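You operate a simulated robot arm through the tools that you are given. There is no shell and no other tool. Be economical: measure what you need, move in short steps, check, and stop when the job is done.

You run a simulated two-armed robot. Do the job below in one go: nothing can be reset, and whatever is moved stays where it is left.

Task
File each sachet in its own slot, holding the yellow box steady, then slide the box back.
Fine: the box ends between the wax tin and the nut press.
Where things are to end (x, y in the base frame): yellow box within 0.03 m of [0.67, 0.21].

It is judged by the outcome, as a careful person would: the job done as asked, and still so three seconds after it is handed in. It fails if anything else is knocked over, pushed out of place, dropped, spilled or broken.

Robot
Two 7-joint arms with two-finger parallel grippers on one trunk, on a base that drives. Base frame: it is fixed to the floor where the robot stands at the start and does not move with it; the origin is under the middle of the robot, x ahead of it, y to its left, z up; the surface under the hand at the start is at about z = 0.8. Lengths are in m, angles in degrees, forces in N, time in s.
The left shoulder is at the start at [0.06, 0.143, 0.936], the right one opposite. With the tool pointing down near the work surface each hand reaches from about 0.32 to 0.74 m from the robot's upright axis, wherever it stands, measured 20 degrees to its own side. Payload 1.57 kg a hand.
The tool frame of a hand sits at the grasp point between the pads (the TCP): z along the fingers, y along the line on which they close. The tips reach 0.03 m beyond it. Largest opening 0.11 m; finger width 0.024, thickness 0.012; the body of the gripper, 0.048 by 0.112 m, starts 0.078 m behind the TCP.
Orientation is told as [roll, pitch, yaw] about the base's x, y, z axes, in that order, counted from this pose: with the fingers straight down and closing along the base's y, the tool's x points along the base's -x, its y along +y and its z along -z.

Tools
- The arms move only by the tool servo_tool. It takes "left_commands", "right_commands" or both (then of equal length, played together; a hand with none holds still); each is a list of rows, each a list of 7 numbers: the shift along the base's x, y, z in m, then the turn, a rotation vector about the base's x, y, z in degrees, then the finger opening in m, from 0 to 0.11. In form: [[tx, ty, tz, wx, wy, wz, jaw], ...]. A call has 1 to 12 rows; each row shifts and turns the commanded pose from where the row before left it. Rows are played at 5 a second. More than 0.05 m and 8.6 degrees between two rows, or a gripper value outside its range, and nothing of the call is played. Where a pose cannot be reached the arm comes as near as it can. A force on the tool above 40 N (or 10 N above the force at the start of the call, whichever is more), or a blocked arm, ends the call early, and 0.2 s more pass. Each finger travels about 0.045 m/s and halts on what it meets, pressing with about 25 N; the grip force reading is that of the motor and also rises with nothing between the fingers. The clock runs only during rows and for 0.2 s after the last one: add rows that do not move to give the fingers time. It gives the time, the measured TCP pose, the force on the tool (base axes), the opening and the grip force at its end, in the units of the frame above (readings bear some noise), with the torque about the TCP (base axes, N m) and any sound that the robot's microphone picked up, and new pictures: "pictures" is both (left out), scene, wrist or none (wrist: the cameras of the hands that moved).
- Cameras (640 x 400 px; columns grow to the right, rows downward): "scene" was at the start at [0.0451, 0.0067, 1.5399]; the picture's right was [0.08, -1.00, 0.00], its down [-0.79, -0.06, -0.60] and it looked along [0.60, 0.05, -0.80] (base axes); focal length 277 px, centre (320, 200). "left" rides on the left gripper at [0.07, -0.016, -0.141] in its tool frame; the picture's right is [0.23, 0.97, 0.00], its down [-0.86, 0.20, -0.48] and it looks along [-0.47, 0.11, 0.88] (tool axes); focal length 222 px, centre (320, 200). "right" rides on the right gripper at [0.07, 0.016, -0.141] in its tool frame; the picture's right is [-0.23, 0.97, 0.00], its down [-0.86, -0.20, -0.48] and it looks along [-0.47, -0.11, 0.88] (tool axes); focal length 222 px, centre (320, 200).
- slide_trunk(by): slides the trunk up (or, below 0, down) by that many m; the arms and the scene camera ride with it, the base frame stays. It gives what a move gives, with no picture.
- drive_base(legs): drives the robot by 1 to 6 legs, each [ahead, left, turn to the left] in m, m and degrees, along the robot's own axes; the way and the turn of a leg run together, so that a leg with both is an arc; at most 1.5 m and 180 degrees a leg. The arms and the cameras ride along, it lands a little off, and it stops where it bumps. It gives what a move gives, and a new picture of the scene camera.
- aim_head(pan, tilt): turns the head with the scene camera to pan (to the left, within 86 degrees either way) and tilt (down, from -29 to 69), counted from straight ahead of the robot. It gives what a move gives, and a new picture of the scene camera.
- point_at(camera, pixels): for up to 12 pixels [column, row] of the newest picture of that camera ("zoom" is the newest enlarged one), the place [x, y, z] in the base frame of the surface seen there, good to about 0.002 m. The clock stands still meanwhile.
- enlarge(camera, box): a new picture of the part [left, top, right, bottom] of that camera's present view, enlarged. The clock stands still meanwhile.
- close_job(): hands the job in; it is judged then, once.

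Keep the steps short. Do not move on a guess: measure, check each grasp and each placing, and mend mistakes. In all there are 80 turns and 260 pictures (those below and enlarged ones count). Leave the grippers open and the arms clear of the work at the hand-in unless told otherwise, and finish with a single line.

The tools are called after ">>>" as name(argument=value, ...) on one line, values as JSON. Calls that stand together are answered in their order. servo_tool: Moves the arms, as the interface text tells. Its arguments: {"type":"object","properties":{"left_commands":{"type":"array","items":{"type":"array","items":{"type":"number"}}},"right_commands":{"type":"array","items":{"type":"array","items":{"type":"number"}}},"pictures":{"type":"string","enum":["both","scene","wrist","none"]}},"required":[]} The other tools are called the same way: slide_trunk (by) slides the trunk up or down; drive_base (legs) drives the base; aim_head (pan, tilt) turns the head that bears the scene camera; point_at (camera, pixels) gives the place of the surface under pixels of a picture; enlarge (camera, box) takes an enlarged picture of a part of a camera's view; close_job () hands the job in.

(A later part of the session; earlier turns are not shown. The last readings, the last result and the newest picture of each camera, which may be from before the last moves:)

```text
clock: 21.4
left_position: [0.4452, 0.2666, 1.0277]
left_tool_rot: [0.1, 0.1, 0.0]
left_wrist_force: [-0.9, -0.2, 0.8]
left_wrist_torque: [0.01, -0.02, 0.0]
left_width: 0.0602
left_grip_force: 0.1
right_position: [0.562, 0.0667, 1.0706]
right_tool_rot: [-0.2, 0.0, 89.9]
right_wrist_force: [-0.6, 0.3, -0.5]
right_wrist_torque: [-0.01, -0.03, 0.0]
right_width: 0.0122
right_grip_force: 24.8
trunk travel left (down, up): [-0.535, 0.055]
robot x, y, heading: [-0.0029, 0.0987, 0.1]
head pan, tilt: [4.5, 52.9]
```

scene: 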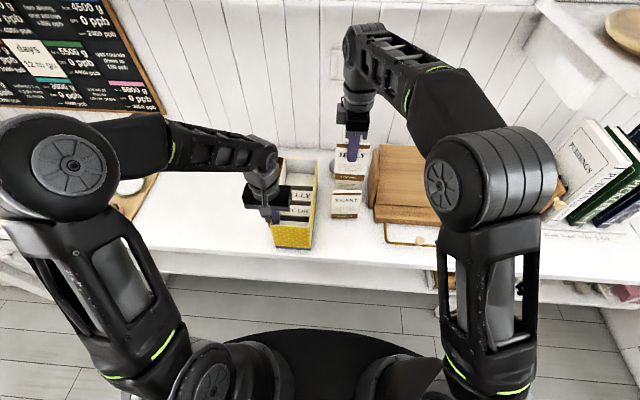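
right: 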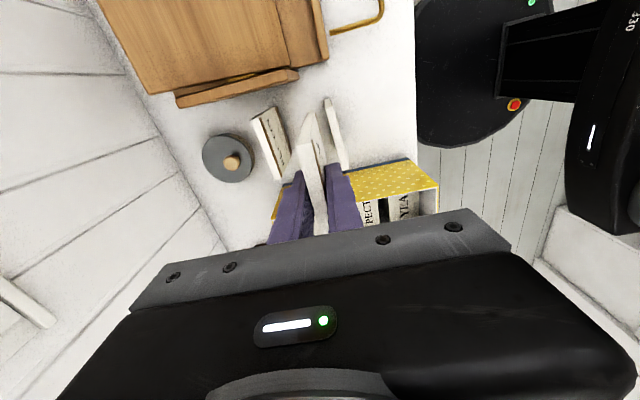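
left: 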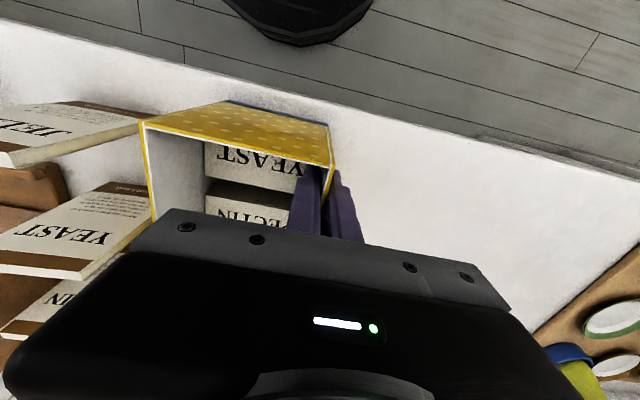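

Room is ample (counter edge x≈0.41, trunk front x≈0.17). Raise trunk 0.05, then drive 0.08 ahead.

>>> slide_trunk(by=0.05)

>>> drive_base(legs=[[0.08, 0.03, 0]])

```text
clock: 22.3
left_position: [0.4455, 0.2659, 1.0759]
left_tool_rot: [0.1, 0.2, 0.0]
left_wrist_force: [-0.2, -0.8, -0.2]
left_wrist_torque: [0.02, 0.02, 0.01]
left_width: 0.06
left_grip_force: 0.1
right_position: [0.5634, 0.0669, 1.1221]
right_tool_rot: [-0.2, 0.0, 90.0]
right_wrist_force: [0.6, 0.2, -0.5]
right_wrist_torque: [0.0, 0.0, -0.01]
right_width: 0.0125
right_grip_force: 25.1
trunk travel left (down, up): [-0.585, 0.005]
robot x, y, heading: [0.0012, 0.0972, 0.1]
head pan, tilt: [4.5, 52.9]
```

```text
clock: 23.4
left_position: [0.5271, 0.2958, 1.075]
left_tool_rot: [0.0, 0.2, 0.0]
left_wrist_force: [0.8, 0.0, 0.2]
left_wrist_torque: [-0.04, 0.04, -0.03]
left_width: 0.0601
left_grip_force: 0.1
right_position: [0.6441, 0.0958, 1.1199]
right_tool_rot: [-0.2, 0.0, 89.9]
right_wrist_force: [1.4, 0.2, -0.6]
right_wrist_torque: [0.01, 0.02, -0.02]
right_width: 0.0121
right_grip_force: 24.6
trunk travel left (down, up): [-0.585, 0.005]
robot x, y, heading: [0.0793, 0.1289, -0.1]
head pan, tilt: [4.5, 52.9]
```

scene: 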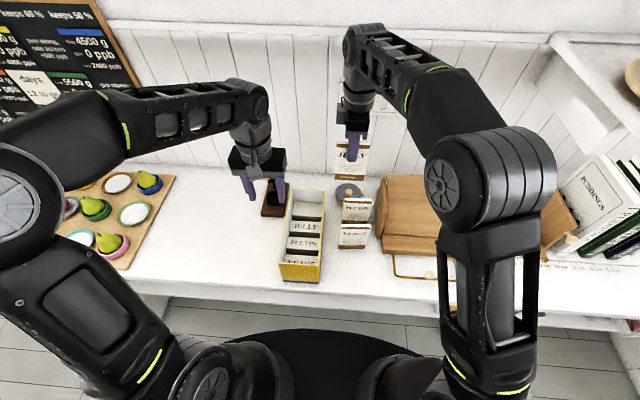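

Before re-gripping I check the box and the remaining sachets haven't moved.

>>> enlarge(camera="scene", box=[240, 170, 400, 290])

```text
3.33 times, centred on (320, 230) of scene
```

zoom: 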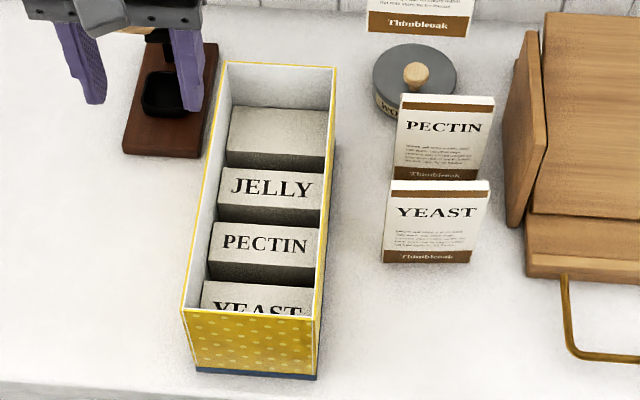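

>>> point_at(camera="zoom", pixels=[[182, 308], [315, 316], [225, 63], [335, 69], [262, 200], [262, 224], [262, 150], [262, 172], [265, 250], [265, 282], [215, 100], [122, 150]])

>>> point_at(camera="zoom", pixels=[[390, 192], [488, 192], [437, 183], [437, 190], [402, 103], [492, 106], [445, 97], [445, 104], [375, 80], [457, 80], [218, 45], [200, 155]])

```text
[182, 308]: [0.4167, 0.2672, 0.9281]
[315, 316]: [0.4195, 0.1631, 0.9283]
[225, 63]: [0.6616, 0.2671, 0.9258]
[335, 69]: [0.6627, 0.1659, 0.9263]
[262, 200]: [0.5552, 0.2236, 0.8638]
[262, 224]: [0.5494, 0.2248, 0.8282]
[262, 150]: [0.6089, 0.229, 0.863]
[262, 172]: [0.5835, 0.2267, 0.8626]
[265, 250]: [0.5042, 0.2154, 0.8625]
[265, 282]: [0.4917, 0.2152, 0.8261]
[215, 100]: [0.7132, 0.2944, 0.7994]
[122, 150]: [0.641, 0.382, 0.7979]
```

```text
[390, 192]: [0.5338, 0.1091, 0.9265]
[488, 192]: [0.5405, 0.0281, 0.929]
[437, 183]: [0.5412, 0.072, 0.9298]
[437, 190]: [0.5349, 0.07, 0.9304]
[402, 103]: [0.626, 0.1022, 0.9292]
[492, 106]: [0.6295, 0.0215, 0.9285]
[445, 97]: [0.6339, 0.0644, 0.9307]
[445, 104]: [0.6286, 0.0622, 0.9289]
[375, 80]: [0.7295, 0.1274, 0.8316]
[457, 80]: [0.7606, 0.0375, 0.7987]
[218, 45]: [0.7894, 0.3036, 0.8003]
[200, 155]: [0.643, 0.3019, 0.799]
```

Box unmoved. Left hand returns to the wall at (0.445, 0.266) and grips at z 0.905.

>>> servo_tool(left_commands=[[-0.041, -0.015, 0, 0, 0, 0, 0.06], [-0.041, -0.015, 0, 0, 0, 0, 0.06], [0, 0, -0.045, 0, 0, 0, 0.06], [0, 0, -0.045, 0, 0, 0, 0.06], [0, 0, -0.045, 0, 0, 0, 0.06], [0, 0, -0.035, 0, 0, 0, 0.06], [0, 0, 0, 0, 0, 0, 0.03], [0, 0, 0, 0, 0, 0, 0.01], [0, 0, 0, 0, 0, 0, 0.0], [0, 0, 0, 0, 0, 0, 0.0], [0, 0, 0, 0, 0, 0, 0.0]], pictures="wrist")

```text
clock: 25.8
left_position: [0.443, 0.2667, 0.9044]
left_tool_rot: [0.1, 0.0, -0.1]
left_wrist_force: [0.6, -0.3, 0.6]
left_wrist_torque: [-0.15, -0.24, -0.08]
left_width: 0.0035
left_grip_force: 24.5
right_position: [0.642, 0.0957, 1.1209]
right_tool_rot: [-0.2, 0.0, 89.9]
right_wrist_force: [-0.2, -0.7, -0.5]
right_wrist_torque: [0.02, 0.0, 0.02]
right_width: 0.0121
right_grip_force: 24.7
trunk travel left (down, up): [-0.585, 0.005]
robot x, y, heading: [0.0813, 0.1274, -0.1]
head pan, tilt: [4.5, 52.9]
```

left: 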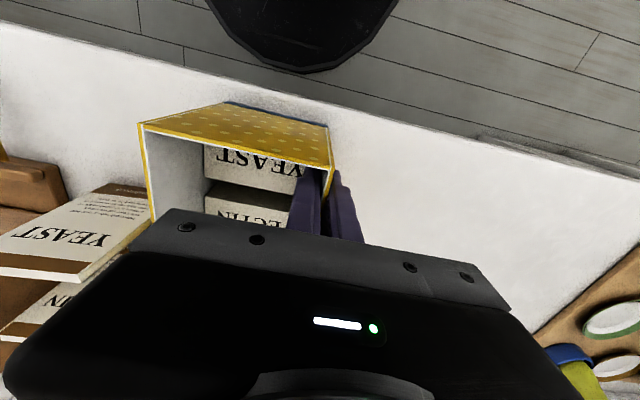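

Left grip is on again. Right hand now carries JELLY over its slot: to (0.599, 0.2155), z≈1.07.

>>> servo_tool(right_commands=[[-0.021, 0.04, 0, 0, 0, 0, 0.0], [-0.022, 0.04, 0, 0, 0, 0, 0.0], [0, 0.04, 0, 0, 0, 0, 0.0], [0, 0, -0.025, 0, 0, 0, 0.0], [0, 0, -0.025, 0, 0, 0, 0.0], [0, 0, 0, 0, 0, 0, 0.0]], pictures="both")

>>> enlarge(camera="right", box=[200, 80, 480, 250])

>>> enlarge(camera="scene", box=[230, 150, 390, 290])

```text
clock: 27.1
left_position: [0.4436, 0.2668, 0.9037]
left_tool_rot: [0.1, 0.0, -0.1]
left_wrist_force: [0.3, 0.7, 0.0]
left_wrist_torque: [-0.17, 0.02, 0.02]
left_width: 0.0036
left_grip_force: 24.7
right_position: [0.5992, 0.1955, 1.0708]
right_tool_rot: [-0.2, -0.2, 89.9]
right_wrist_force: [0.7, 0.8, 0.5]
right_wrist_torque: [0.01, -0.01, 0.02]
right_width: 0.0124
right_grip_force: 25.4
right hand out of reach, approached as far as the arm can: row 3
trunk travel left (down, up): [-0.585, 0.005]
robot x, y, heading: [0.0789, 0.1322, -0.0]
head pan, tilt: [4.5, 52.9]
```

scene: 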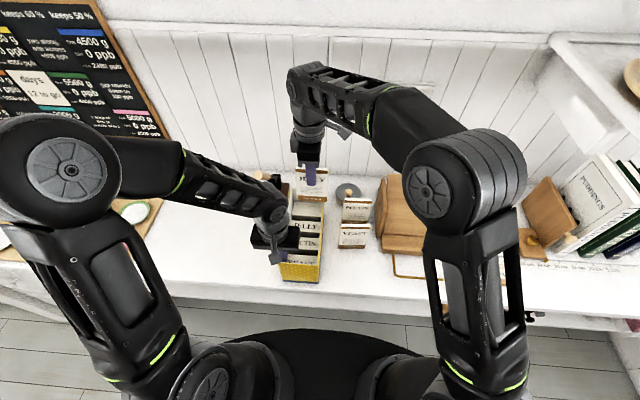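
right: 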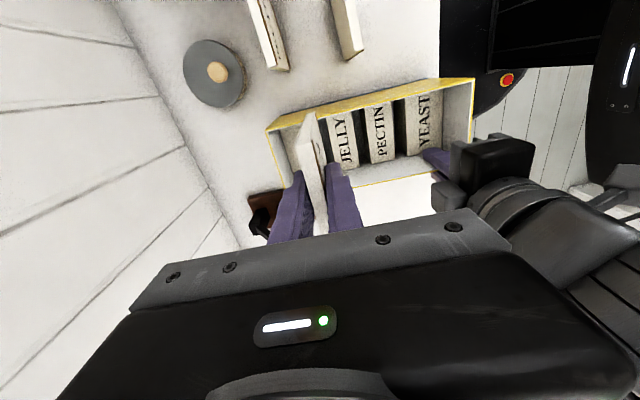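

```text
2.29 times, centred on (340, 165) of right
```

zoom: 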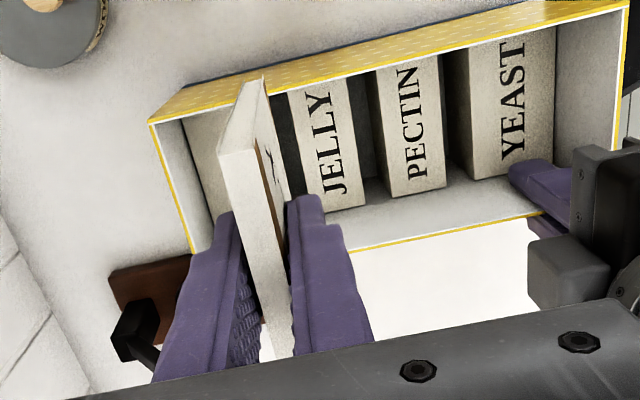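

```text
2.86 times, centred on (310, 220) of scene
```

zoom: 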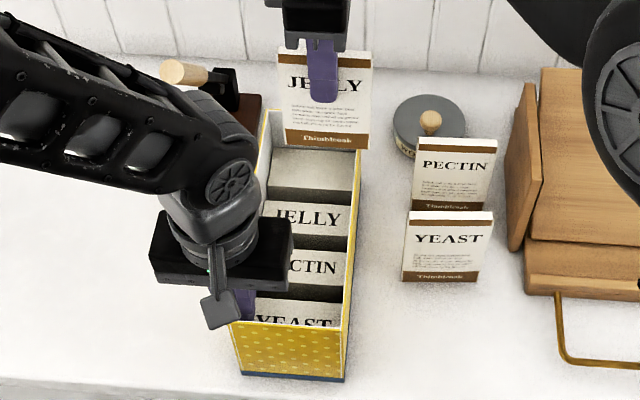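

Short by 2 cm in y only at the greater height; I move +0.02 in y now at z 1.07.

>>> servo_tool(right_commands=[[0, 0.01, -0.005, 0.2, 0, 0, 0.0], [0, 0.01, -0.004, 0, 0, 0, 0.0], [0, 0, 0, 0, 0, 0, 0.0]], pictures="wrist")

>>> enlarge(camera="right", box=[200, 80, 480, 250])

```text
clock: 27.9
left_position: [0.4429, 0.2661, 0.9053]
left_tool_rot: [0.0, 0.0, -0.1]
left_wrist_force: [0.1, 0.4, 0.1]
left_wrist_torque: [-0.15, 0.02, -0.02]
left_width: 0.0038
left_grip_force: 24.8
right_position: [0.599, 0.2155, 1.0621]
right_tool_rot: [-0.2, -0.2, 89.8]
right_wrist_force: [0.5, 0.6, -0.2]
right_wrist_torque: [0.02, -0.03, 0.01]
right_width: 0.0124
right_grip_force: 25.1
trunk travel left (down, up): [-0.585, 0.005]
robot x, y, heading: [0.0809, 0.1281, -0.1]
head pan, tilt: [4.5, 52.9]
```

right: 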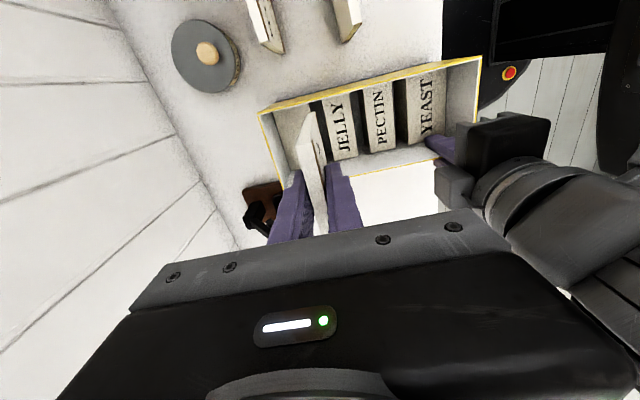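

```text
2.29 times, centred on (340, 165) of right
```

zoom: 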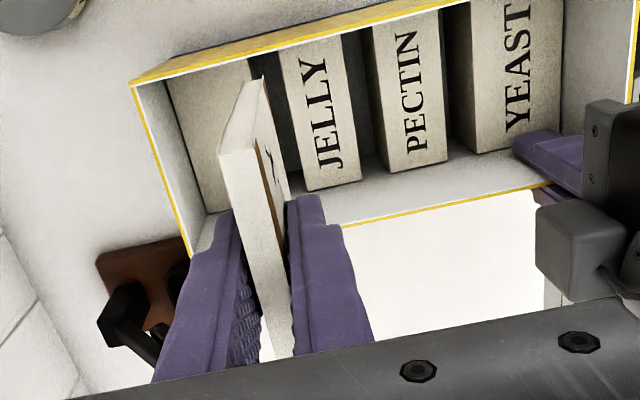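

I check the held sachet's top edge place against the slot (x 0.588–0.6095).

>>> point_at(camera="zoom", pixels=[[262, 84], [248, 84], [222, 150], [250, 150], [245, 130], [270, 150], [280, 80], [310, 190]])

```text
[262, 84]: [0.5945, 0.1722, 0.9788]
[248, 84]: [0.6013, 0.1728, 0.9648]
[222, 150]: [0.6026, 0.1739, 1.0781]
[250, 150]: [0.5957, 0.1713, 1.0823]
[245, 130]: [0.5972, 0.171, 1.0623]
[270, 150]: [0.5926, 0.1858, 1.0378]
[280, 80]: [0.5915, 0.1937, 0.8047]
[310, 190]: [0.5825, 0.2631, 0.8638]
```

Centred: x 0.592–0.604, 5 mm side clearance; slot floor z≈0.804. I lower to TCP z≈0.935 first.

>>> servo_tool(right_commands=[[0, 0.0, -0.035, 0, 0, 0, 0.0], [0, 0, -0.035, 0, 0, 0, 0.0], [0, 0, -0.03, 0, 0, 0, 0.0], [0, 0, -0.027, 0, 0, 0, 0.0], [0, 0, 0, 0, 0, 0, 0.0]], pictures="both")

>>> enlarge(camera="right", box=[200, 80, 480, 250])

```text
clock: 28.9
left_position: [0.4429, 0.2668, 0.9054]
left_tool_rot: [0.0, -0.1, 0.1]
left_wrist_force: [-3.5, 2.2, 8.2]
left_wrist_torque: [-0.33, 0.45, -0.01]
left_width: 0.004
left_grip_force: 24.6
right_position: [0.6015, 0.2191, 0.9612]
right_tool_rot: [-0.9, -0.7, 89.8]
right_wrist_force: [-1.6, -3.1, 8.9]
right_wrist_torque: [-0.1, 0.05, -0.01]
right_width: 0.0127
right_grip_force: 25.0
trunk travel left (down, up): [-0.585, 0.005]
robot x, y, heading: [0.0822, 0.1312, -0.1]
head pan, tilt: [4.5, 52.9]
stopped in row 4 (right hand): the force on the tool passed its limit at 59 N (the readings are from after the stop); the commanded pose is now the measured one
```

scene: 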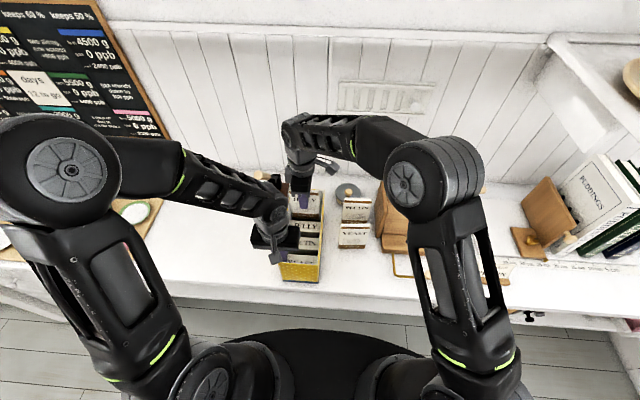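
right: 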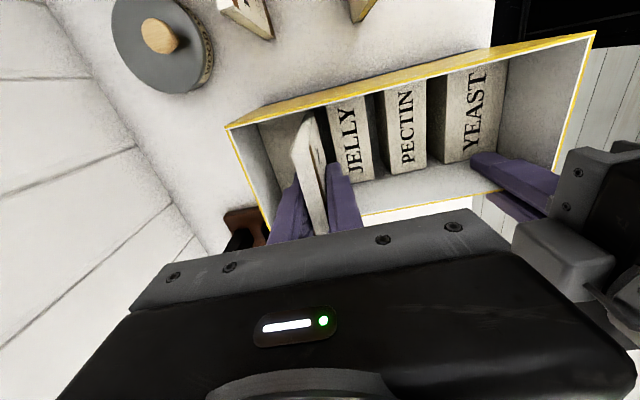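

```text
2.29 times, centred on (340, 165) of right
```

zoom: 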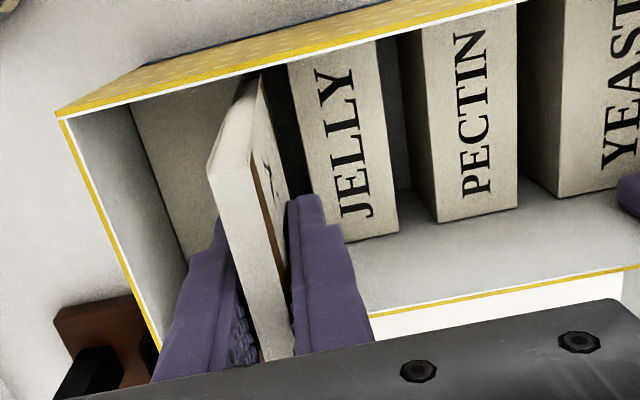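

It stopped at bottom z≈0.847 with a push. I look at where the sachet sits relative to the slot edges.

>>> point_at(camera="zoom", pixels=[[245, 82], [261, 82], [210, 165], [235, 165], [222, 120], [250, 120], [275, 80], [295, 130], [345, 238], [240, 90], [180, 245], [300, 170]])

>>> enlarge(camera="scene", box=[260, 160, 360, 290])

```text
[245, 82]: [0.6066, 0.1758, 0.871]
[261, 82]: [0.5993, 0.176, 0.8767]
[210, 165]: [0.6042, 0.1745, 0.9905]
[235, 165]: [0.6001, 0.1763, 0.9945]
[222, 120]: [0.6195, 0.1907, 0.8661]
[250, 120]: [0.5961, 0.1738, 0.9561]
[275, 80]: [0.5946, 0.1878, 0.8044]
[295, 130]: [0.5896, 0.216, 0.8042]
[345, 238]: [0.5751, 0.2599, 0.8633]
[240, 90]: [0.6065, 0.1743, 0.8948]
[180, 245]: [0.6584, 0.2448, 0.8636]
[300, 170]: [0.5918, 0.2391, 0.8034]
```

```text
3.08 times, centred on (310, 225) of scene
```

zoom: 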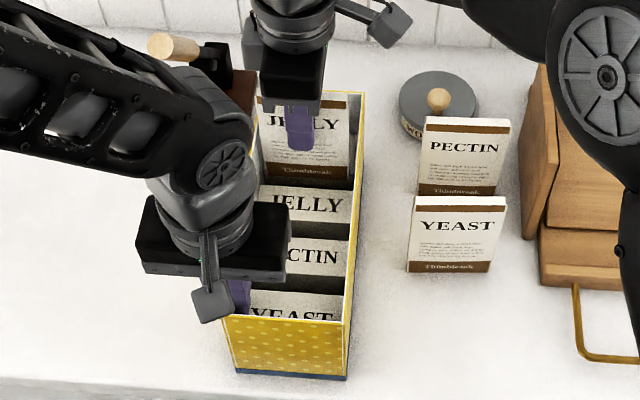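

>>> point_at(camera="zoom", pixels=[[266, 94], [345, 96], [270, 170], [300, 178], [300, 184], [340, 182], [340, 190], [262, 176], [330, 140], [330, 105], [355, 120], [300, 188]])

```text
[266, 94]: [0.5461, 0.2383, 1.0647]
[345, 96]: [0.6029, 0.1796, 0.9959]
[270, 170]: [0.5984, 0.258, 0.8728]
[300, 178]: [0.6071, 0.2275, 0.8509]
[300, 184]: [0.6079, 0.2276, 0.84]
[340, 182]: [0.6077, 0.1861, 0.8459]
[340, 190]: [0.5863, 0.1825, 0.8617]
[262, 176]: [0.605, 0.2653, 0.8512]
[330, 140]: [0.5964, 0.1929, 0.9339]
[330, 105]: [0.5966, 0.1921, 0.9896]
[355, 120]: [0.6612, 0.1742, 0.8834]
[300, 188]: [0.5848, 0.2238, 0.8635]
```

The sachet's foot landed on the rear block's edge (foot z 0.864, back face x≈0.609) and it slipped ~16 mm up in the grip. I raise 12 mm, straighten, shift x by −5 mm (and y −2 mm), then re-measure.

>>> servo_tool(right_commands=[[0, 0, 0.012, 0, 0, 0, 0.0], [-0.005, -0.0025, 0, 0.9, 0.7, 0, 0.0], [0, 0, 0, 0, 0, 0, 0.0], [0, 0, 0, 0, 0, 0, 0.0]], pictures="wrist")

>>> enlarge(camera="right", box=[260, 80, 400, 240])

```text
clock: 29.9
left_position: [0.4438, 0.2662, 0.9057]
left_tool_rot: [-0.1, -0.2, 0.1]
left_wrist_force: [-6.9, 2.9, 22.7]
left_wrist_torque: [-0.15, 0.51, -0.02]
left_width: 0.0036
left_grip_force: 24.8
right_position: [0.5957, 0.2178, 0.97]
right_tool_rot: [-0.2, -1.6, 89.9]
right_wrist_force: [0.2, -1.1, 0.6]
right_wrist_torque: [0.02, 0.03, 0.02]
right_width: 0.0124
right_grip_force: 25.4
trunk travel left (down, up): [-0.585, 0.005]
robot x, y, heading: [0.0762, 0.1327, -0.2]
head pan, tilt: [4.5, 52.9]
```

right: 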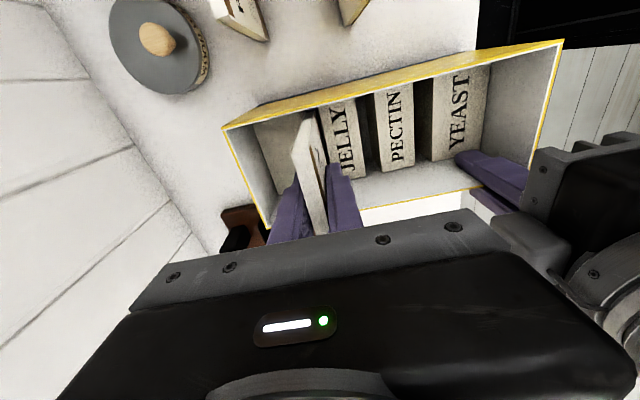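

```text
2.50 times, centred on (330, 160) of right
```

zoom: 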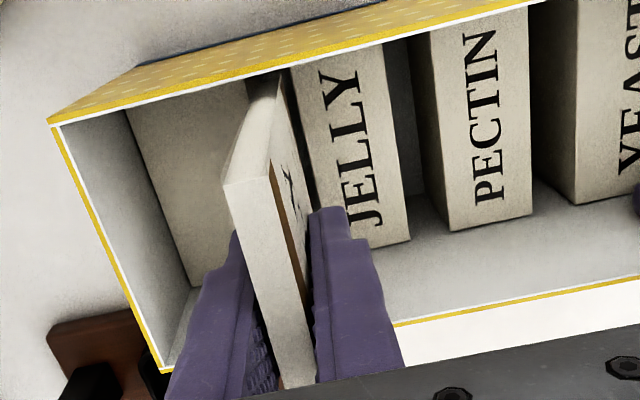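

The left hand reads 22.7 N upward; I check whether the box is tilted or shifted, and where the sachet is.

>>> point_at(camera="zoom", pixels=[[52, 122], [163, 370], [120, 112], [530, 2], [620, 285], [262, 70], [240, 120], [262, 150], [228, 178], [262, 180], [180, 200], [370, 180]])

>>> servo_tool(right_commands=[[0, 0, 0, 0, 0, 0, 0.0]], pictures="scene")

>>> enlarge(camera="scene", box=[260, 160, 360, 290])

```text
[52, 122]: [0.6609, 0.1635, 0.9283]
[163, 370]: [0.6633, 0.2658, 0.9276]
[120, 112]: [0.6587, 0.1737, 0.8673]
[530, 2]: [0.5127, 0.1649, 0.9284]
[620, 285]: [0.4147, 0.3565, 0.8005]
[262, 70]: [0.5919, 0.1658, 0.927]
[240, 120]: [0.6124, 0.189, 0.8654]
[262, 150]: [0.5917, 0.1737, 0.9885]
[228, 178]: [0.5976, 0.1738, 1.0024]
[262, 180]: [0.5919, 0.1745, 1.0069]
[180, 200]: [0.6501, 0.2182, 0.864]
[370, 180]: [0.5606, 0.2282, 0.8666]
```

```text
clock: 30.3
left_position: [0.4436, 0.2661, 0.9059]
left_tool_rot: [0.1, -0.2, 0.0]
left_wrist_force: [-6.6, 2.1, 24.7]
left_wrist_torque: [-0.1, 0.36, -0.04]
left_width: 0.0037
left_grip_force: 24.6
right_position: [0.596, 0.2186, 0.9704]
right_tool_rot: [-0.1, -1.6, 89.8]
right_wrist_force: [-0.3, 0.3, -0.3]
right_wrist_torque: [-0.01, 0.01, 0.03]
right_width: 0.0123
right_grip_force: 24.9
trunk travel left (down, up): [-0.585, 0.005]
robot x, y, heading: [0.0762, 0.13, -0.2]
head pan, tilt: [4.5, 52.9]
```

scene: 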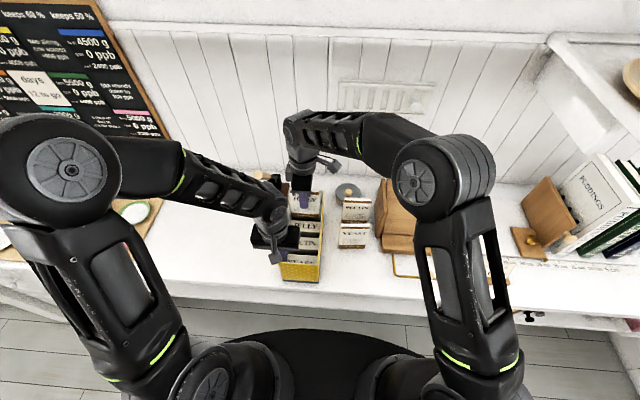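

```text
3.08 times, centred on (310, 225) of scene
```

zoom: 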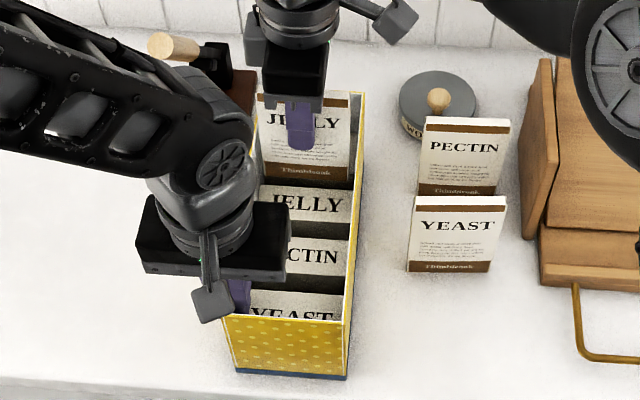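

Box is exactly in place. Right hand's listed pitch −1.6° needs wx −1.6. I correct that, relieve the left (+1.5 mm up), and lower the right by 20 mm gently.

>>> servo_tool(right_commands=[[0, -0.001, 0, -1.6, 0, 0, 0.0], [0, 0, 0, 0, 0, 0, 0.0], [0, 0, -0.008, 0, 0, 0, 0.0], [0, 0, -0.006, 0, 0, 0, 0.0], [0, 0, -0.006, 0, 0, 0, 0.0], [0, 0, 0, 0, 0, 0, 0.0]], left_commands=[[0, 0, 0.0015, 0, 0, 0, 0.0], [0, 0, 0, 0, 0, 0, 0.0], [0, 0, 0, 0, 0, 0, 0.0], [0, 0, 0, 0, 0, 0, 0.0], [0, 0, 0, 0, 0, 0, 0.0], [0, 0, 0, 0, 0, 0, 0.0]], pictures="wrist")

>>> enlarge(camera="scene", box=[260, 160, 360, 290])

```text
clock: 31.7
left_position: [0.4456, 0.2674, 0.9069]
left_tool_rot: [-0.1, 0.0, 0.1]
left_wrist_force: [0.7, -0.5, 0.0]
left_wrist_torque: [0.03, -0.06, -0.09]
left_width: 0.0038
left_grip_force: 24.0
right_position: [0.5975, 0.2161, 0.9505]
right_tool_rot: [-0.1, -0.1, 89.8]
right_wrist_force: [0.5, -0.2, -0.6]
right_wrist_torque: [0.02, 0.0, 0.0]
right_width: 0.0123
right_grip_force: 24.4
trunk travel left (down, up): [-0.585, 0.005]
robot x, y, heading: [0.0803, 0.1306, 0.0]
head pan, tilt: [4.5, 52.9]
```

right: 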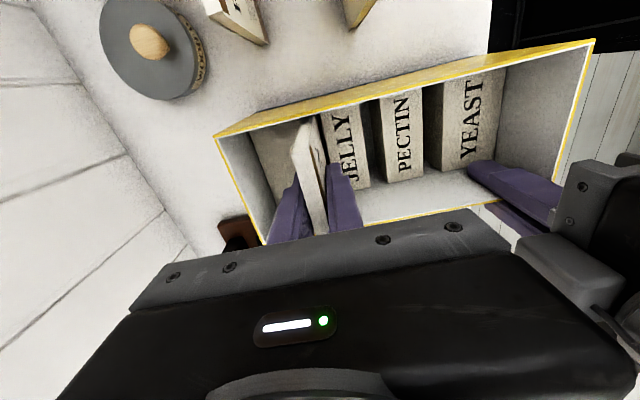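
left: 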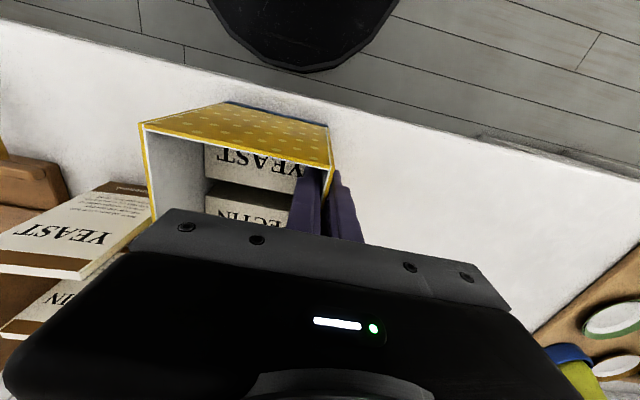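

```text
3.08 times, centred on (310, 225) of scene
```

zoom: 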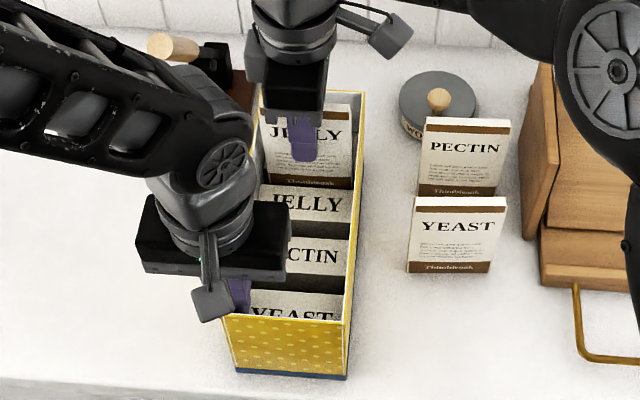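

No force now, foot is inside the slot. Continue down 44 mm in small steps.

>>> servo_tool(right_commands=[[0, 0, -0.01, 0, 0, 0, 0.0], [0, 0, -0.01, 0, 0, 0, 0.0], [0, 0, -0.01, 0, 0, 0, 0.0], [0, 0, -0.008, 0, 0, 0, 0.0], [0, 0, -0.005, 0, 0, 0, 0.0], [0, 0, 0, 0, 0, 0, 0.0]], pictures="scene")

>>> enlarge(camera="right", box=[200, 80, 480, 250])

```text
clock: 33.1
left_position: [0.4438, 0.2668, 0.9059]
left_tool_rot: [0.0, 0.0, 0.1]
left_wrist_force: [-0.6, 0.2, -0.7]
left_wrist_torque: [0.08, 0.2, -0.06]
left_width: 0.004
left_grip_force: 24.9
right_position: [0.5973, 0.2162, 0.9069]
right_tool_rot: [0.0, 0.0, 89.7]
right_wrist_force: [0.0, 0.6, -0.2]
right_wrist_torque: [0.0, 0.04, -0.02]
right_width: 0.0124
right_grip_force: 25.4
trunk travel left (down, up): [-0.585, 0.005]
robot x, y, heading: [0.0792, 0.1289, -0.0]
head pan, tilt: [4.5, 52.9]
```

scene: 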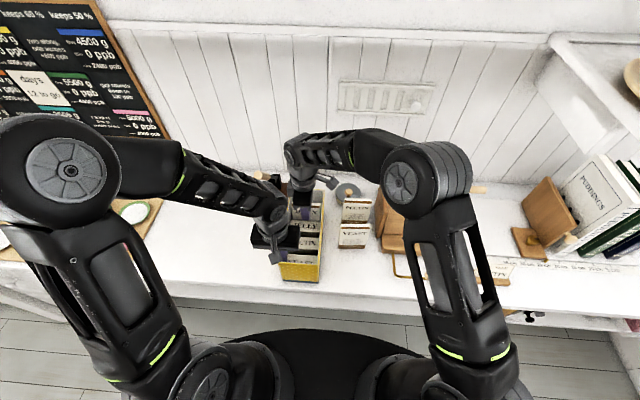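

```text
2.29 times, centred on (340, 165) of right
```

zoom: 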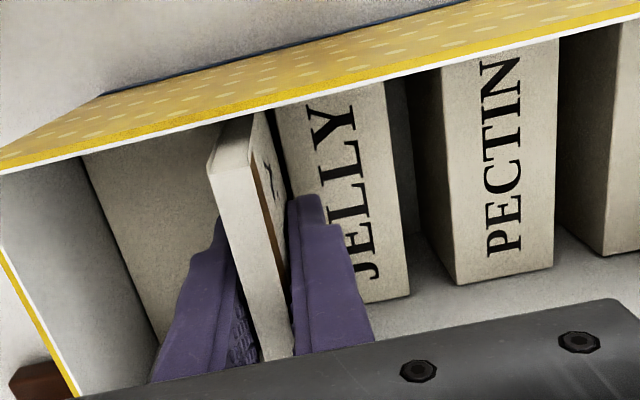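

Measure the sachet's top height.

>>> point_at(camera="zoom", pixels=[[222, 178], [245, 178], [214, 160], [242, 160], [258, 300]])

>>> servo_tool(right_commands=[[0, 0, -0.004, 0, 0, 0, 0.0], [0, 0, -0.001, 0, 0, 0, 0.0], [0, 0, 0, 0, 0, 0, 0.0]], pictures="none")

```text
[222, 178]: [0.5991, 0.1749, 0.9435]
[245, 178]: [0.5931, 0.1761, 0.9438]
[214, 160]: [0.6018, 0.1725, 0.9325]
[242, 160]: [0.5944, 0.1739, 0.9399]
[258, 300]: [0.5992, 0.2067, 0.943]
```

```text
clock: 33.9
left_position: [0.4451, 0.2664, 0.9059]
left_tool_rot: [0.0, -0.1, 0.1]
left_wrist_force: [0.5, -0.4, 0.2]
left_wrist_torque: [0.1, 0.23, -0.02]
left_width: 0.0037
left_grip_force: 24.7
right_position: [0.5969, 0.2165, 0.9019]
right_tool_rot: [0.1, 0.1, 89.7]
right_wrist_force: [0.3, 1.0, 0.2]
right_wrist_torque: [0.0, -0.02, -0.02]
right_width: 0.0124
right_grip_force: 25.4
trunk travel left (down, up): [-0.585, 0.005]
robot x, y, heading: [0.0789, 0.1309, -0.1]
head pan, tilt: [4.5, 52.9]
```

Foot ~2 mm above floor, no force. Release (open to 0.04) and rise.

>>> servo_tool(right_commands=[[0, 0, 0, 0, 0, 0, 0.02], [0, 0, 0, 0, 0, 0, 0.04], [0, 0, 0, 0, 0, 0, 0.04], [0, 0, 0.03, 0, 0, 0, 0.04], [0, 0, 0.04, 0, 0, 0, 0.05], [0, -0.02, 0.04, 0, 0, 0, 0.05], [0, -0.04, 0, 0, 0, 0, 0.05], [0, -0.045, 0, 0, 0, 0, 0.05], [0.02, -0.04, 0, 0, 0, 2.5, 0.05], [0.014, -0.009, 0, 0, 0, 0, 0.05], [0, 0, 0, 0, 0, 0, 0.05]], pictures="both")

>>> enlarge(camera="scene", box=[240, 160, 400, 290])

>>> enlarge(camera="right", box=[200, 100, 400, 260])

```text
clock: 36.3
left_position: [0.444, 0.2676, 0.9059]
left_tool_rot: [0.0, -0.1, 0.0]
left_wrist_force: [0.8, 0.1, -0.7]
left_wrist_torque: [0.05, 0.09, 0.01]
left_width: 0.0039
left_grip_force: 25.1
right_position: [0.6301, 0.0621, 1.0132]
right_tool_rot: [-0.1, 0.0, 92.3]
right_wrist_force: [0.3, -0.1, -0.5]
right_wrist_torque: [-0.01, 0.01, 0.0]
right_width: 0.0502
right_grip_force: 0.1
trunk travel left (down, up): [-0.585, 0.005]
robot x, y, heading: [0.0791, 0.1312, -0.2]
head pan, tilt: [4.5, 52.9]
```

scene: 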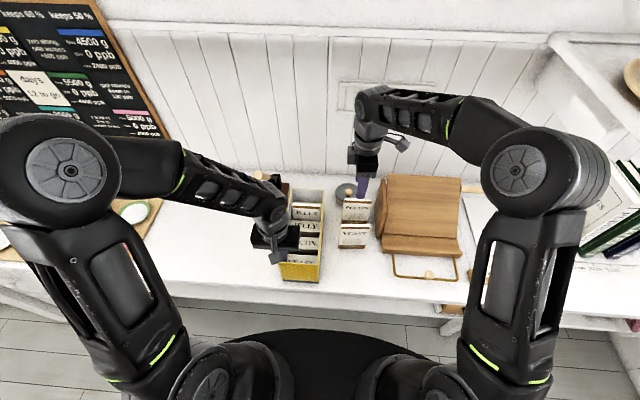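
right: 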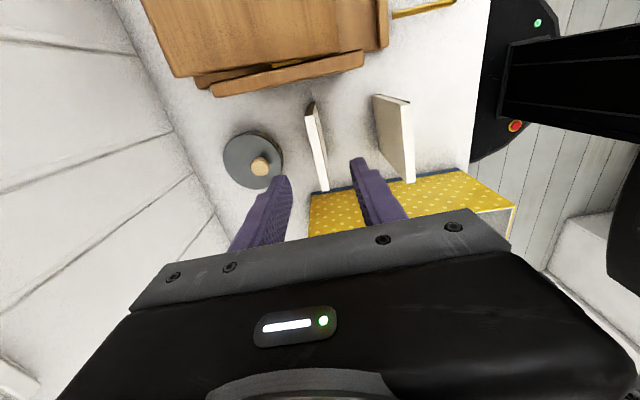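

```text
3.08 times, centred on (320, 225) of scene
```

zoom: 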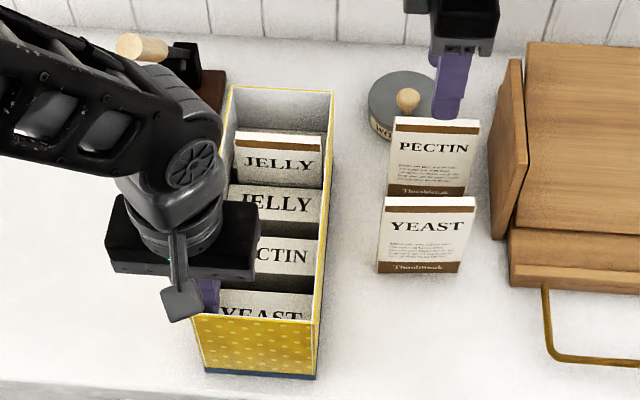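

```text
2.50 times, centred on (300, 180) of right
```

zoom: 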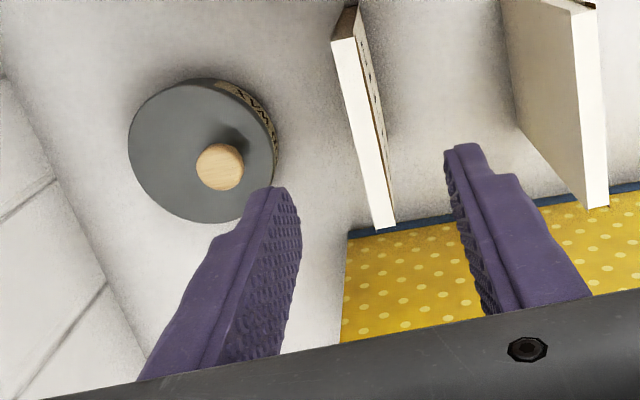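

JELLY stands in its slot. Now PECTIN's exact top edges.

>>> point_at(camera="zoom", pixels=[[336, 50], [352, 50], [355, 130], [372, 130], [372, 215], [390, 215], [580, 30], [590, 190]])

```text
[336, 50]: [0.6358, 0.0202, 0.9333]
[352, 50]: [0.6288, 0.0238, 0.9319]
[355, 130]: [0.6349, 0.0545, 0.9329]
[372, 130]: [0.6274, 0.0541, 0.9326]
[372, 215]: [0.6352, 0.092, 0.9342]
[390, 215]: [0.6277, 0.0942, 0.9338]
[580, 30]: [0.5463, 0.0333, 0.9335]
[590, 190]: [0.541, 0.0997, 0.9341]
```

Descend onto PECTIN (shift x +1.5 mm, to z≈0.912) and close.

>>> servo_tool(right_commands=[[0.0015, -0.0005, -0.035, 0, 0, 0, 0.05], [0, 0, -0.035, 0, 0, 0, 0.05], [0, 0, -0.031, 0, 0, 0, 0.04], [0, 0, 0, 0, 0, 0, 0.025], [0, 0, 0, 0, 0, 0, 0.012], [0, 0, 0, 0, 0, 0, 0.0], [0, 0, 0, 0, 0, 0, 0.0], [0, 0, 0, 0, 0, 0, 0.0]], pictures="wrist")

```text
clock: 38.1
left_position: [0.4451, 0.2665, 0.9061]
left_tool_rot: [0.0, -0.1, 0.1]
left_wrist_force: [0.0, -0.4, -0.2]
left_wrist_torque: [0.03, 0.0, -0.02]
left_width: 0.0037
left_grip_force: 24.3
right_position: [0.6329, 0.0627, 0.912]
right_tool_rot: [-0.1, 0.1, 92.2]
right_wrist_force: [-0.5, 0.2, -0.3]
right_wrist_torque: [0.0, 0.01, -0.05]
right_width: 0.0123
right_grip_force: 24.5
trunk travel left (down, up): [-0.585, 0.005]
robot x, y, heading: [0.0828, 0.1287, -0.3]
head pan, tilt: [4.5, 52.9]
```

right: 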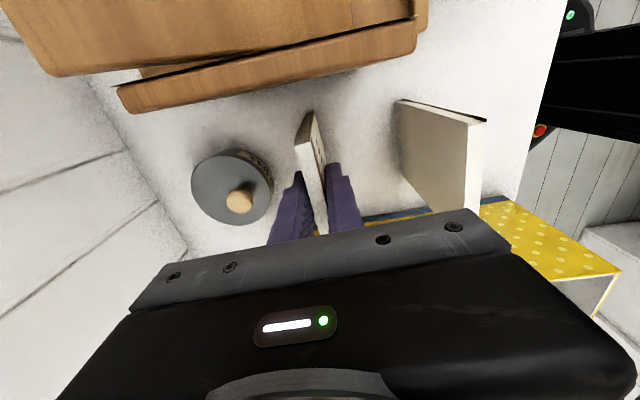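

PECTIN held. Lift to z 1.07, move to x 0.539, then toward the slot.

>>> servo_tool(right_commands=[[0, 0, 0.03, 0, 0, 0, 0.0], [0, 0, 0.043, 0, 0, 0, 0.0], [0, 0, 0.043, 0, 0, 0, 0.0], [0, 0, 0.042, 0, 0, 0, 0.0], [-0.03, 0.02, 0, 0, 0, -2.2, 0.0], [-0.032, 0.03, 0, 0, 0, 0, 0.0], [-0.032, 0.03, 0, 0, 0, 0, 0.0], [0, 0.04, 0, 0, 0, 0, 0.0], [0, 0.034, -0.004, 0, 0, 0, 0.0], [0, 0, 0, 0, 0, 0, 0.0]], pictures="both")

>>> enlarge(camera="right", box=[200, 80, 480, 250])

```text
clock: 40.3
left_position: [0.4435, 0.2662, 0.9066]
left_tool_rot: [0.0, -0.2, 0.1]
left_wrist_force: [-0.1, 0.4, 0.5]
left_wrist_torque: [0.0, 0.02, -0.02]
left_width: 0.0035
left_grip_force: 25.3
right_position: [0.5392, 0.2152, 1.0664]
right_tool_rot: [-0.1, 0.0, 90.1]
right_wrist_force: [0.2, -0.3, -0.3]
right_wrist_torque: [0.01, -0.03, -0.01]
right_width: 0.0121
right_grip_force: 25.3
trunk travel left (down, up): [-0.585, 0.005]
robot x, y, heading: [0.0781, 0.131, 0.1]
head pan, tilt: [4.5, 52.9]
```

scene: 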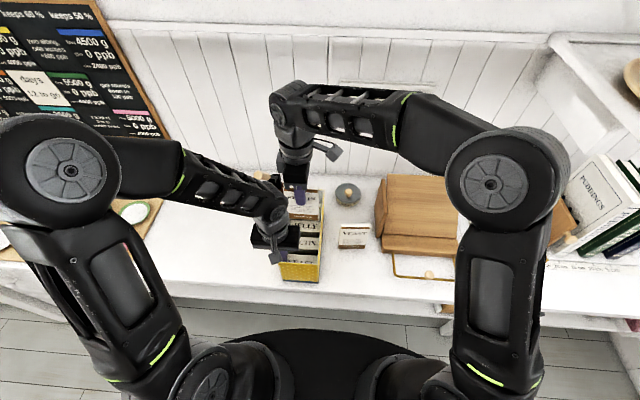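
right: 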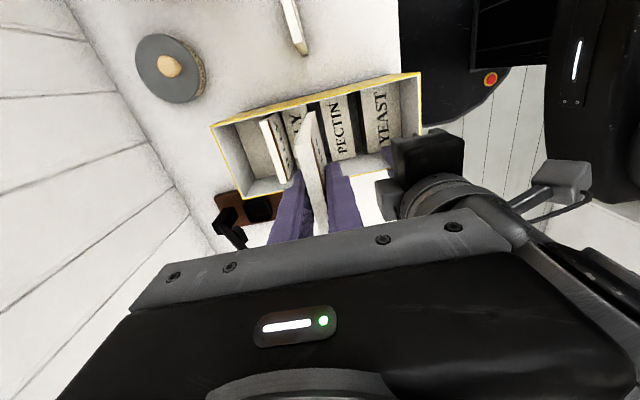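

```text
2.29 times, centred on (340, 165) of right
```

zoom: 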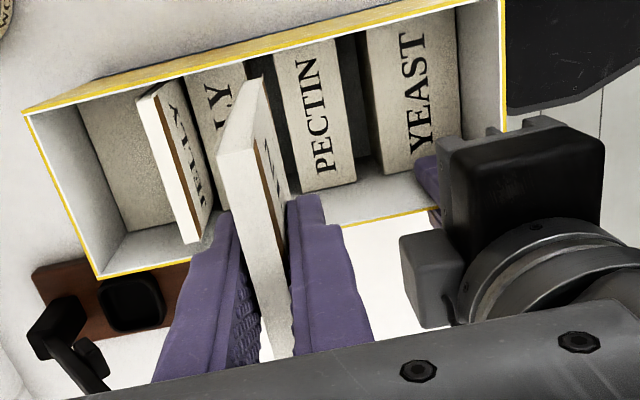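

Aligned by eye. I check clearance of the left gripper/wrist (their largest x) and the sachet's alignment before lowering.

>>> point_at(camera="zoom", pixels=[[440, 180], [405, 250], [425, 300], [455, 320], [520, 260], [480, 290], [550, 150], [262, 84], [240, 150], [222, 150], [252, 150], [302, 170]])

```text
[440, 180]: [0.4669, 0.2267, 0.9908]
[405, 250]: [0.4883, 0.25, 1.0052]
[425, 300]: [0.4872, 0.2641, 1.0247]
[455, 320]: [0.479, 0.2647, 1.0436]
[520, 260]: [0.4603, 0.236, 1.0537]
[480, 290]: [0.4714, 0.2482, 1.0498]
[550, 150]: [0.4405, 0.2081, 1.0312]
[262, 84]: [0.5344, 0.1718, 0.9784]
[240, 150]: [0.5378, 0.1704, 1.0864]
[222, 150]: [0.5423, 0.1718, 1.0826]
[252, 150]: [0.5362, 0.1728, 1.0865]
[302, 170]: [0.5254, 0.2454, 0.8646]
```

Clearances ~1 cm; sachet centred at x≈0.540. Lower 0.075 then creep in 8 mm steps.

>>> servo_tool(right_commands=[[-0.0005, 0, -0.03, 0, 0, 0, 0.0], [0, 0, -0.03, 0, 0, 0, 0.0], [0, 0, -0.018, 0, 0, 0, 0.0], [0, 0, 0, 0, 0, 0, 0.0], [0, 0, -0.006, 0, 0, 0, 0.0], [0, 0, -0.006, 0, 0, 0, 0.0], [0, 0, -0.006, 0, 0, 0, 0.0], [0, 0, 0, 0, 0, 0, 0.0]], pictures="wrist")

>>> enlarge(camera="right", box=[200, 80, 480, 250])

```text
clock: 42.1
left_position: [0.4443, 0.2669, 0.9052]
left_tool_rot: [-0.1, 0.0, 0.1]
left_wrist_force: [-0.6, -0.3, 0.0]
left_wrist_torque: [0.04, 0.04, 0.05]
left_width: 0.004
left_grip_force: 24.4
right_position: [0.5377, 0.215, 0.9678]
right_tool_rot: [0.0, -0.1, 90.0]
right_wrist_force: [-0.8, -0.1, -0.4]
right_wrist_torque: [0.01, 0.02, -0.01]
right_width: 0.0121
right_grip_force: 24.8
trunk travel left (down, up): [-0.585, 0.005]
robot x, y, heading: [0.0821, 0.1323, -0.0]
head pan, tilt: [4.5, 52.9]
```

right: 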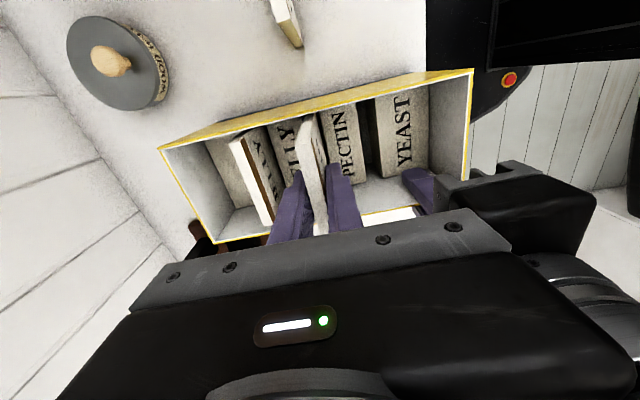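

```text
2.29 times, centred on (340, 165) of right
```

zoom: 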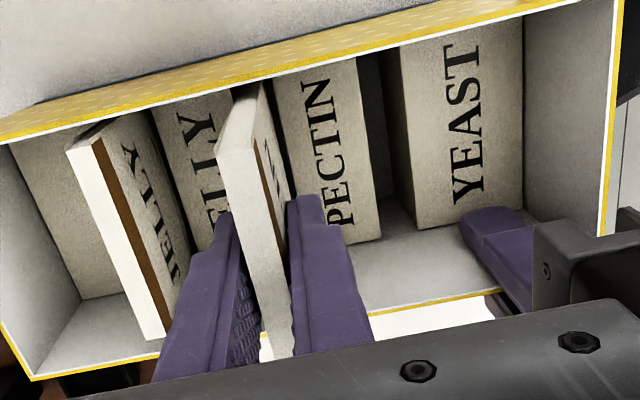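

No force, foot in the slot. Lower 0.048 more.

>>> servo_tool(right_commands=[[0, 0, -0.01, 0, 0, 0, 0.0], [0, 0, -0.01, 0, 0, 0, 0.0], [0, 0, -0.01, 0, 0, 0, 0.0], [0, 0, -0.01, 0, 0, 0, 0.0], [0, 0, -0.006, 0, 0, 0, 0.0], [0, 0, -0.003, 0, 0, 0, 0.0], [0, 0, 0, 0, 0, 0, 0.0]], pictures="none")

```text
clock: 43.7
left_position: [0.4445, 0.2667, 0.9056]
left_tool_rot: [0.0, 0.0, 0.1]
left_wrist_force: [-0.4, -0.6, -0.3]
left_wrist_torque: [0.01, 0.03, 0.0]
left_width: 0.0038
left_grip_force: 24.7
right_position: [0.5385, 0.2146, 0.9191]
right_tool_rot: [-0.2, 0.0, 90.1]
right_wrist_force: [0.2, -1.1, 0.0]
right_wrist_torque: [0.01, -0.01, 0.02]
right_width: 0.0122
right_grip_force: 25.7
trunk travel left (down, up): [-0.585, 0.005]
robot x, y, heading: [0.0787, 0.1292, 0.2]
head pan, tilt: [4.5, 52.9]
```

Foot ~3 mm above floor. Release, rise, and move above YEAST (0.541, 0.068), yaw +4°.

>>> servo_tool(right_commands=[[0, 0, -0.002, 0, 0, 0, 0.0], [0, 0, 0, 0, 0, 0, 0.02], [0, 0, 0, 0, 0, 0, 0.036], [0, 0, 0, 0, 0, 0, 0.036], [0, 0, 0.03, 0, 0, 0, 0.036], [0, 0, 0.04, 0, 0, 0, 0.05], [0, -0.02, 0.03, 0, 0, 0, 0.05], [0, -0.04, 0, 0, 0, 0, 0.05], [0, -0.045, 0, 0, 0, 4, 0.05], [0.0025, -0.0415, 0, 0, 0, 0, 0.05], [0, 0, 0, 0, 0, 0, 0.05]], pictures="both")

>>> enlarge(camera="scene", box=[240, 160, 400, 290])

>>> enlarge(camera="right", box=[220, 80, 420, 240])

```text
clock: 46.1
left_position: [0.4453, 0.2665, 0.9061]
left_tool_rot: [0.0, -0.1, 0.1]
left_wrist_force: [-0.8, 0.7, 0.0]
left_wrist_torque: [0.02, -0.04, 0.01]
left_width: 0.0037
left_grip_force: 24.9
right_position: [0.5444, 0.0684, 1.02]
right_tool_rot: [0.0, -0.1, 94.2]
right_wrist_force: [0.2, 0.2, -0.5]
right_wrist_torque: [0.0, 0.01, 0.0]
right_width: 0.0499
right_grip_force: 0.1
trunk travel left (down, up): [-0.585, 0.005]
robot x, y, heading: [0.0792, 0.1295, -0.3]
head pan, tilt: [4.5, 52.9]
```

scene: 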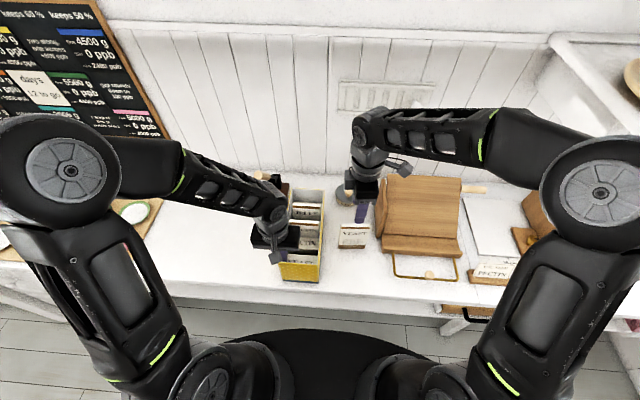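
right: 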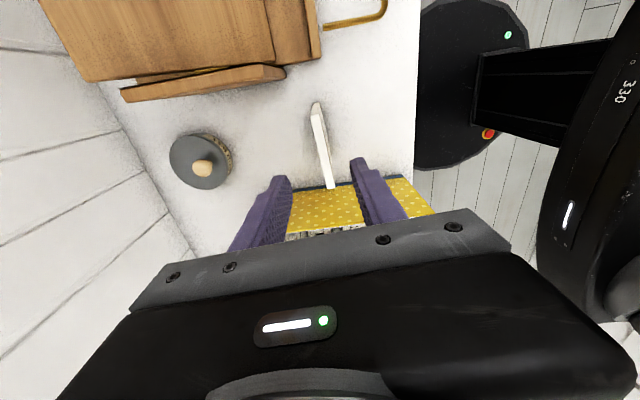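

```text
3.08 times, centred on (320, 225) of scene
```

zoom: 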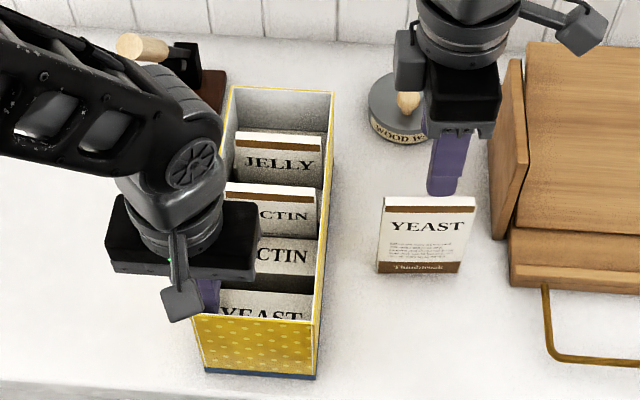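

```text
2.50 times, centred on (320, 160) of right
```

zoom: 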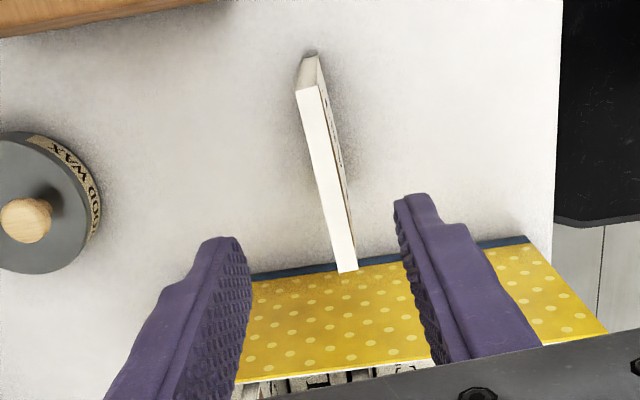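

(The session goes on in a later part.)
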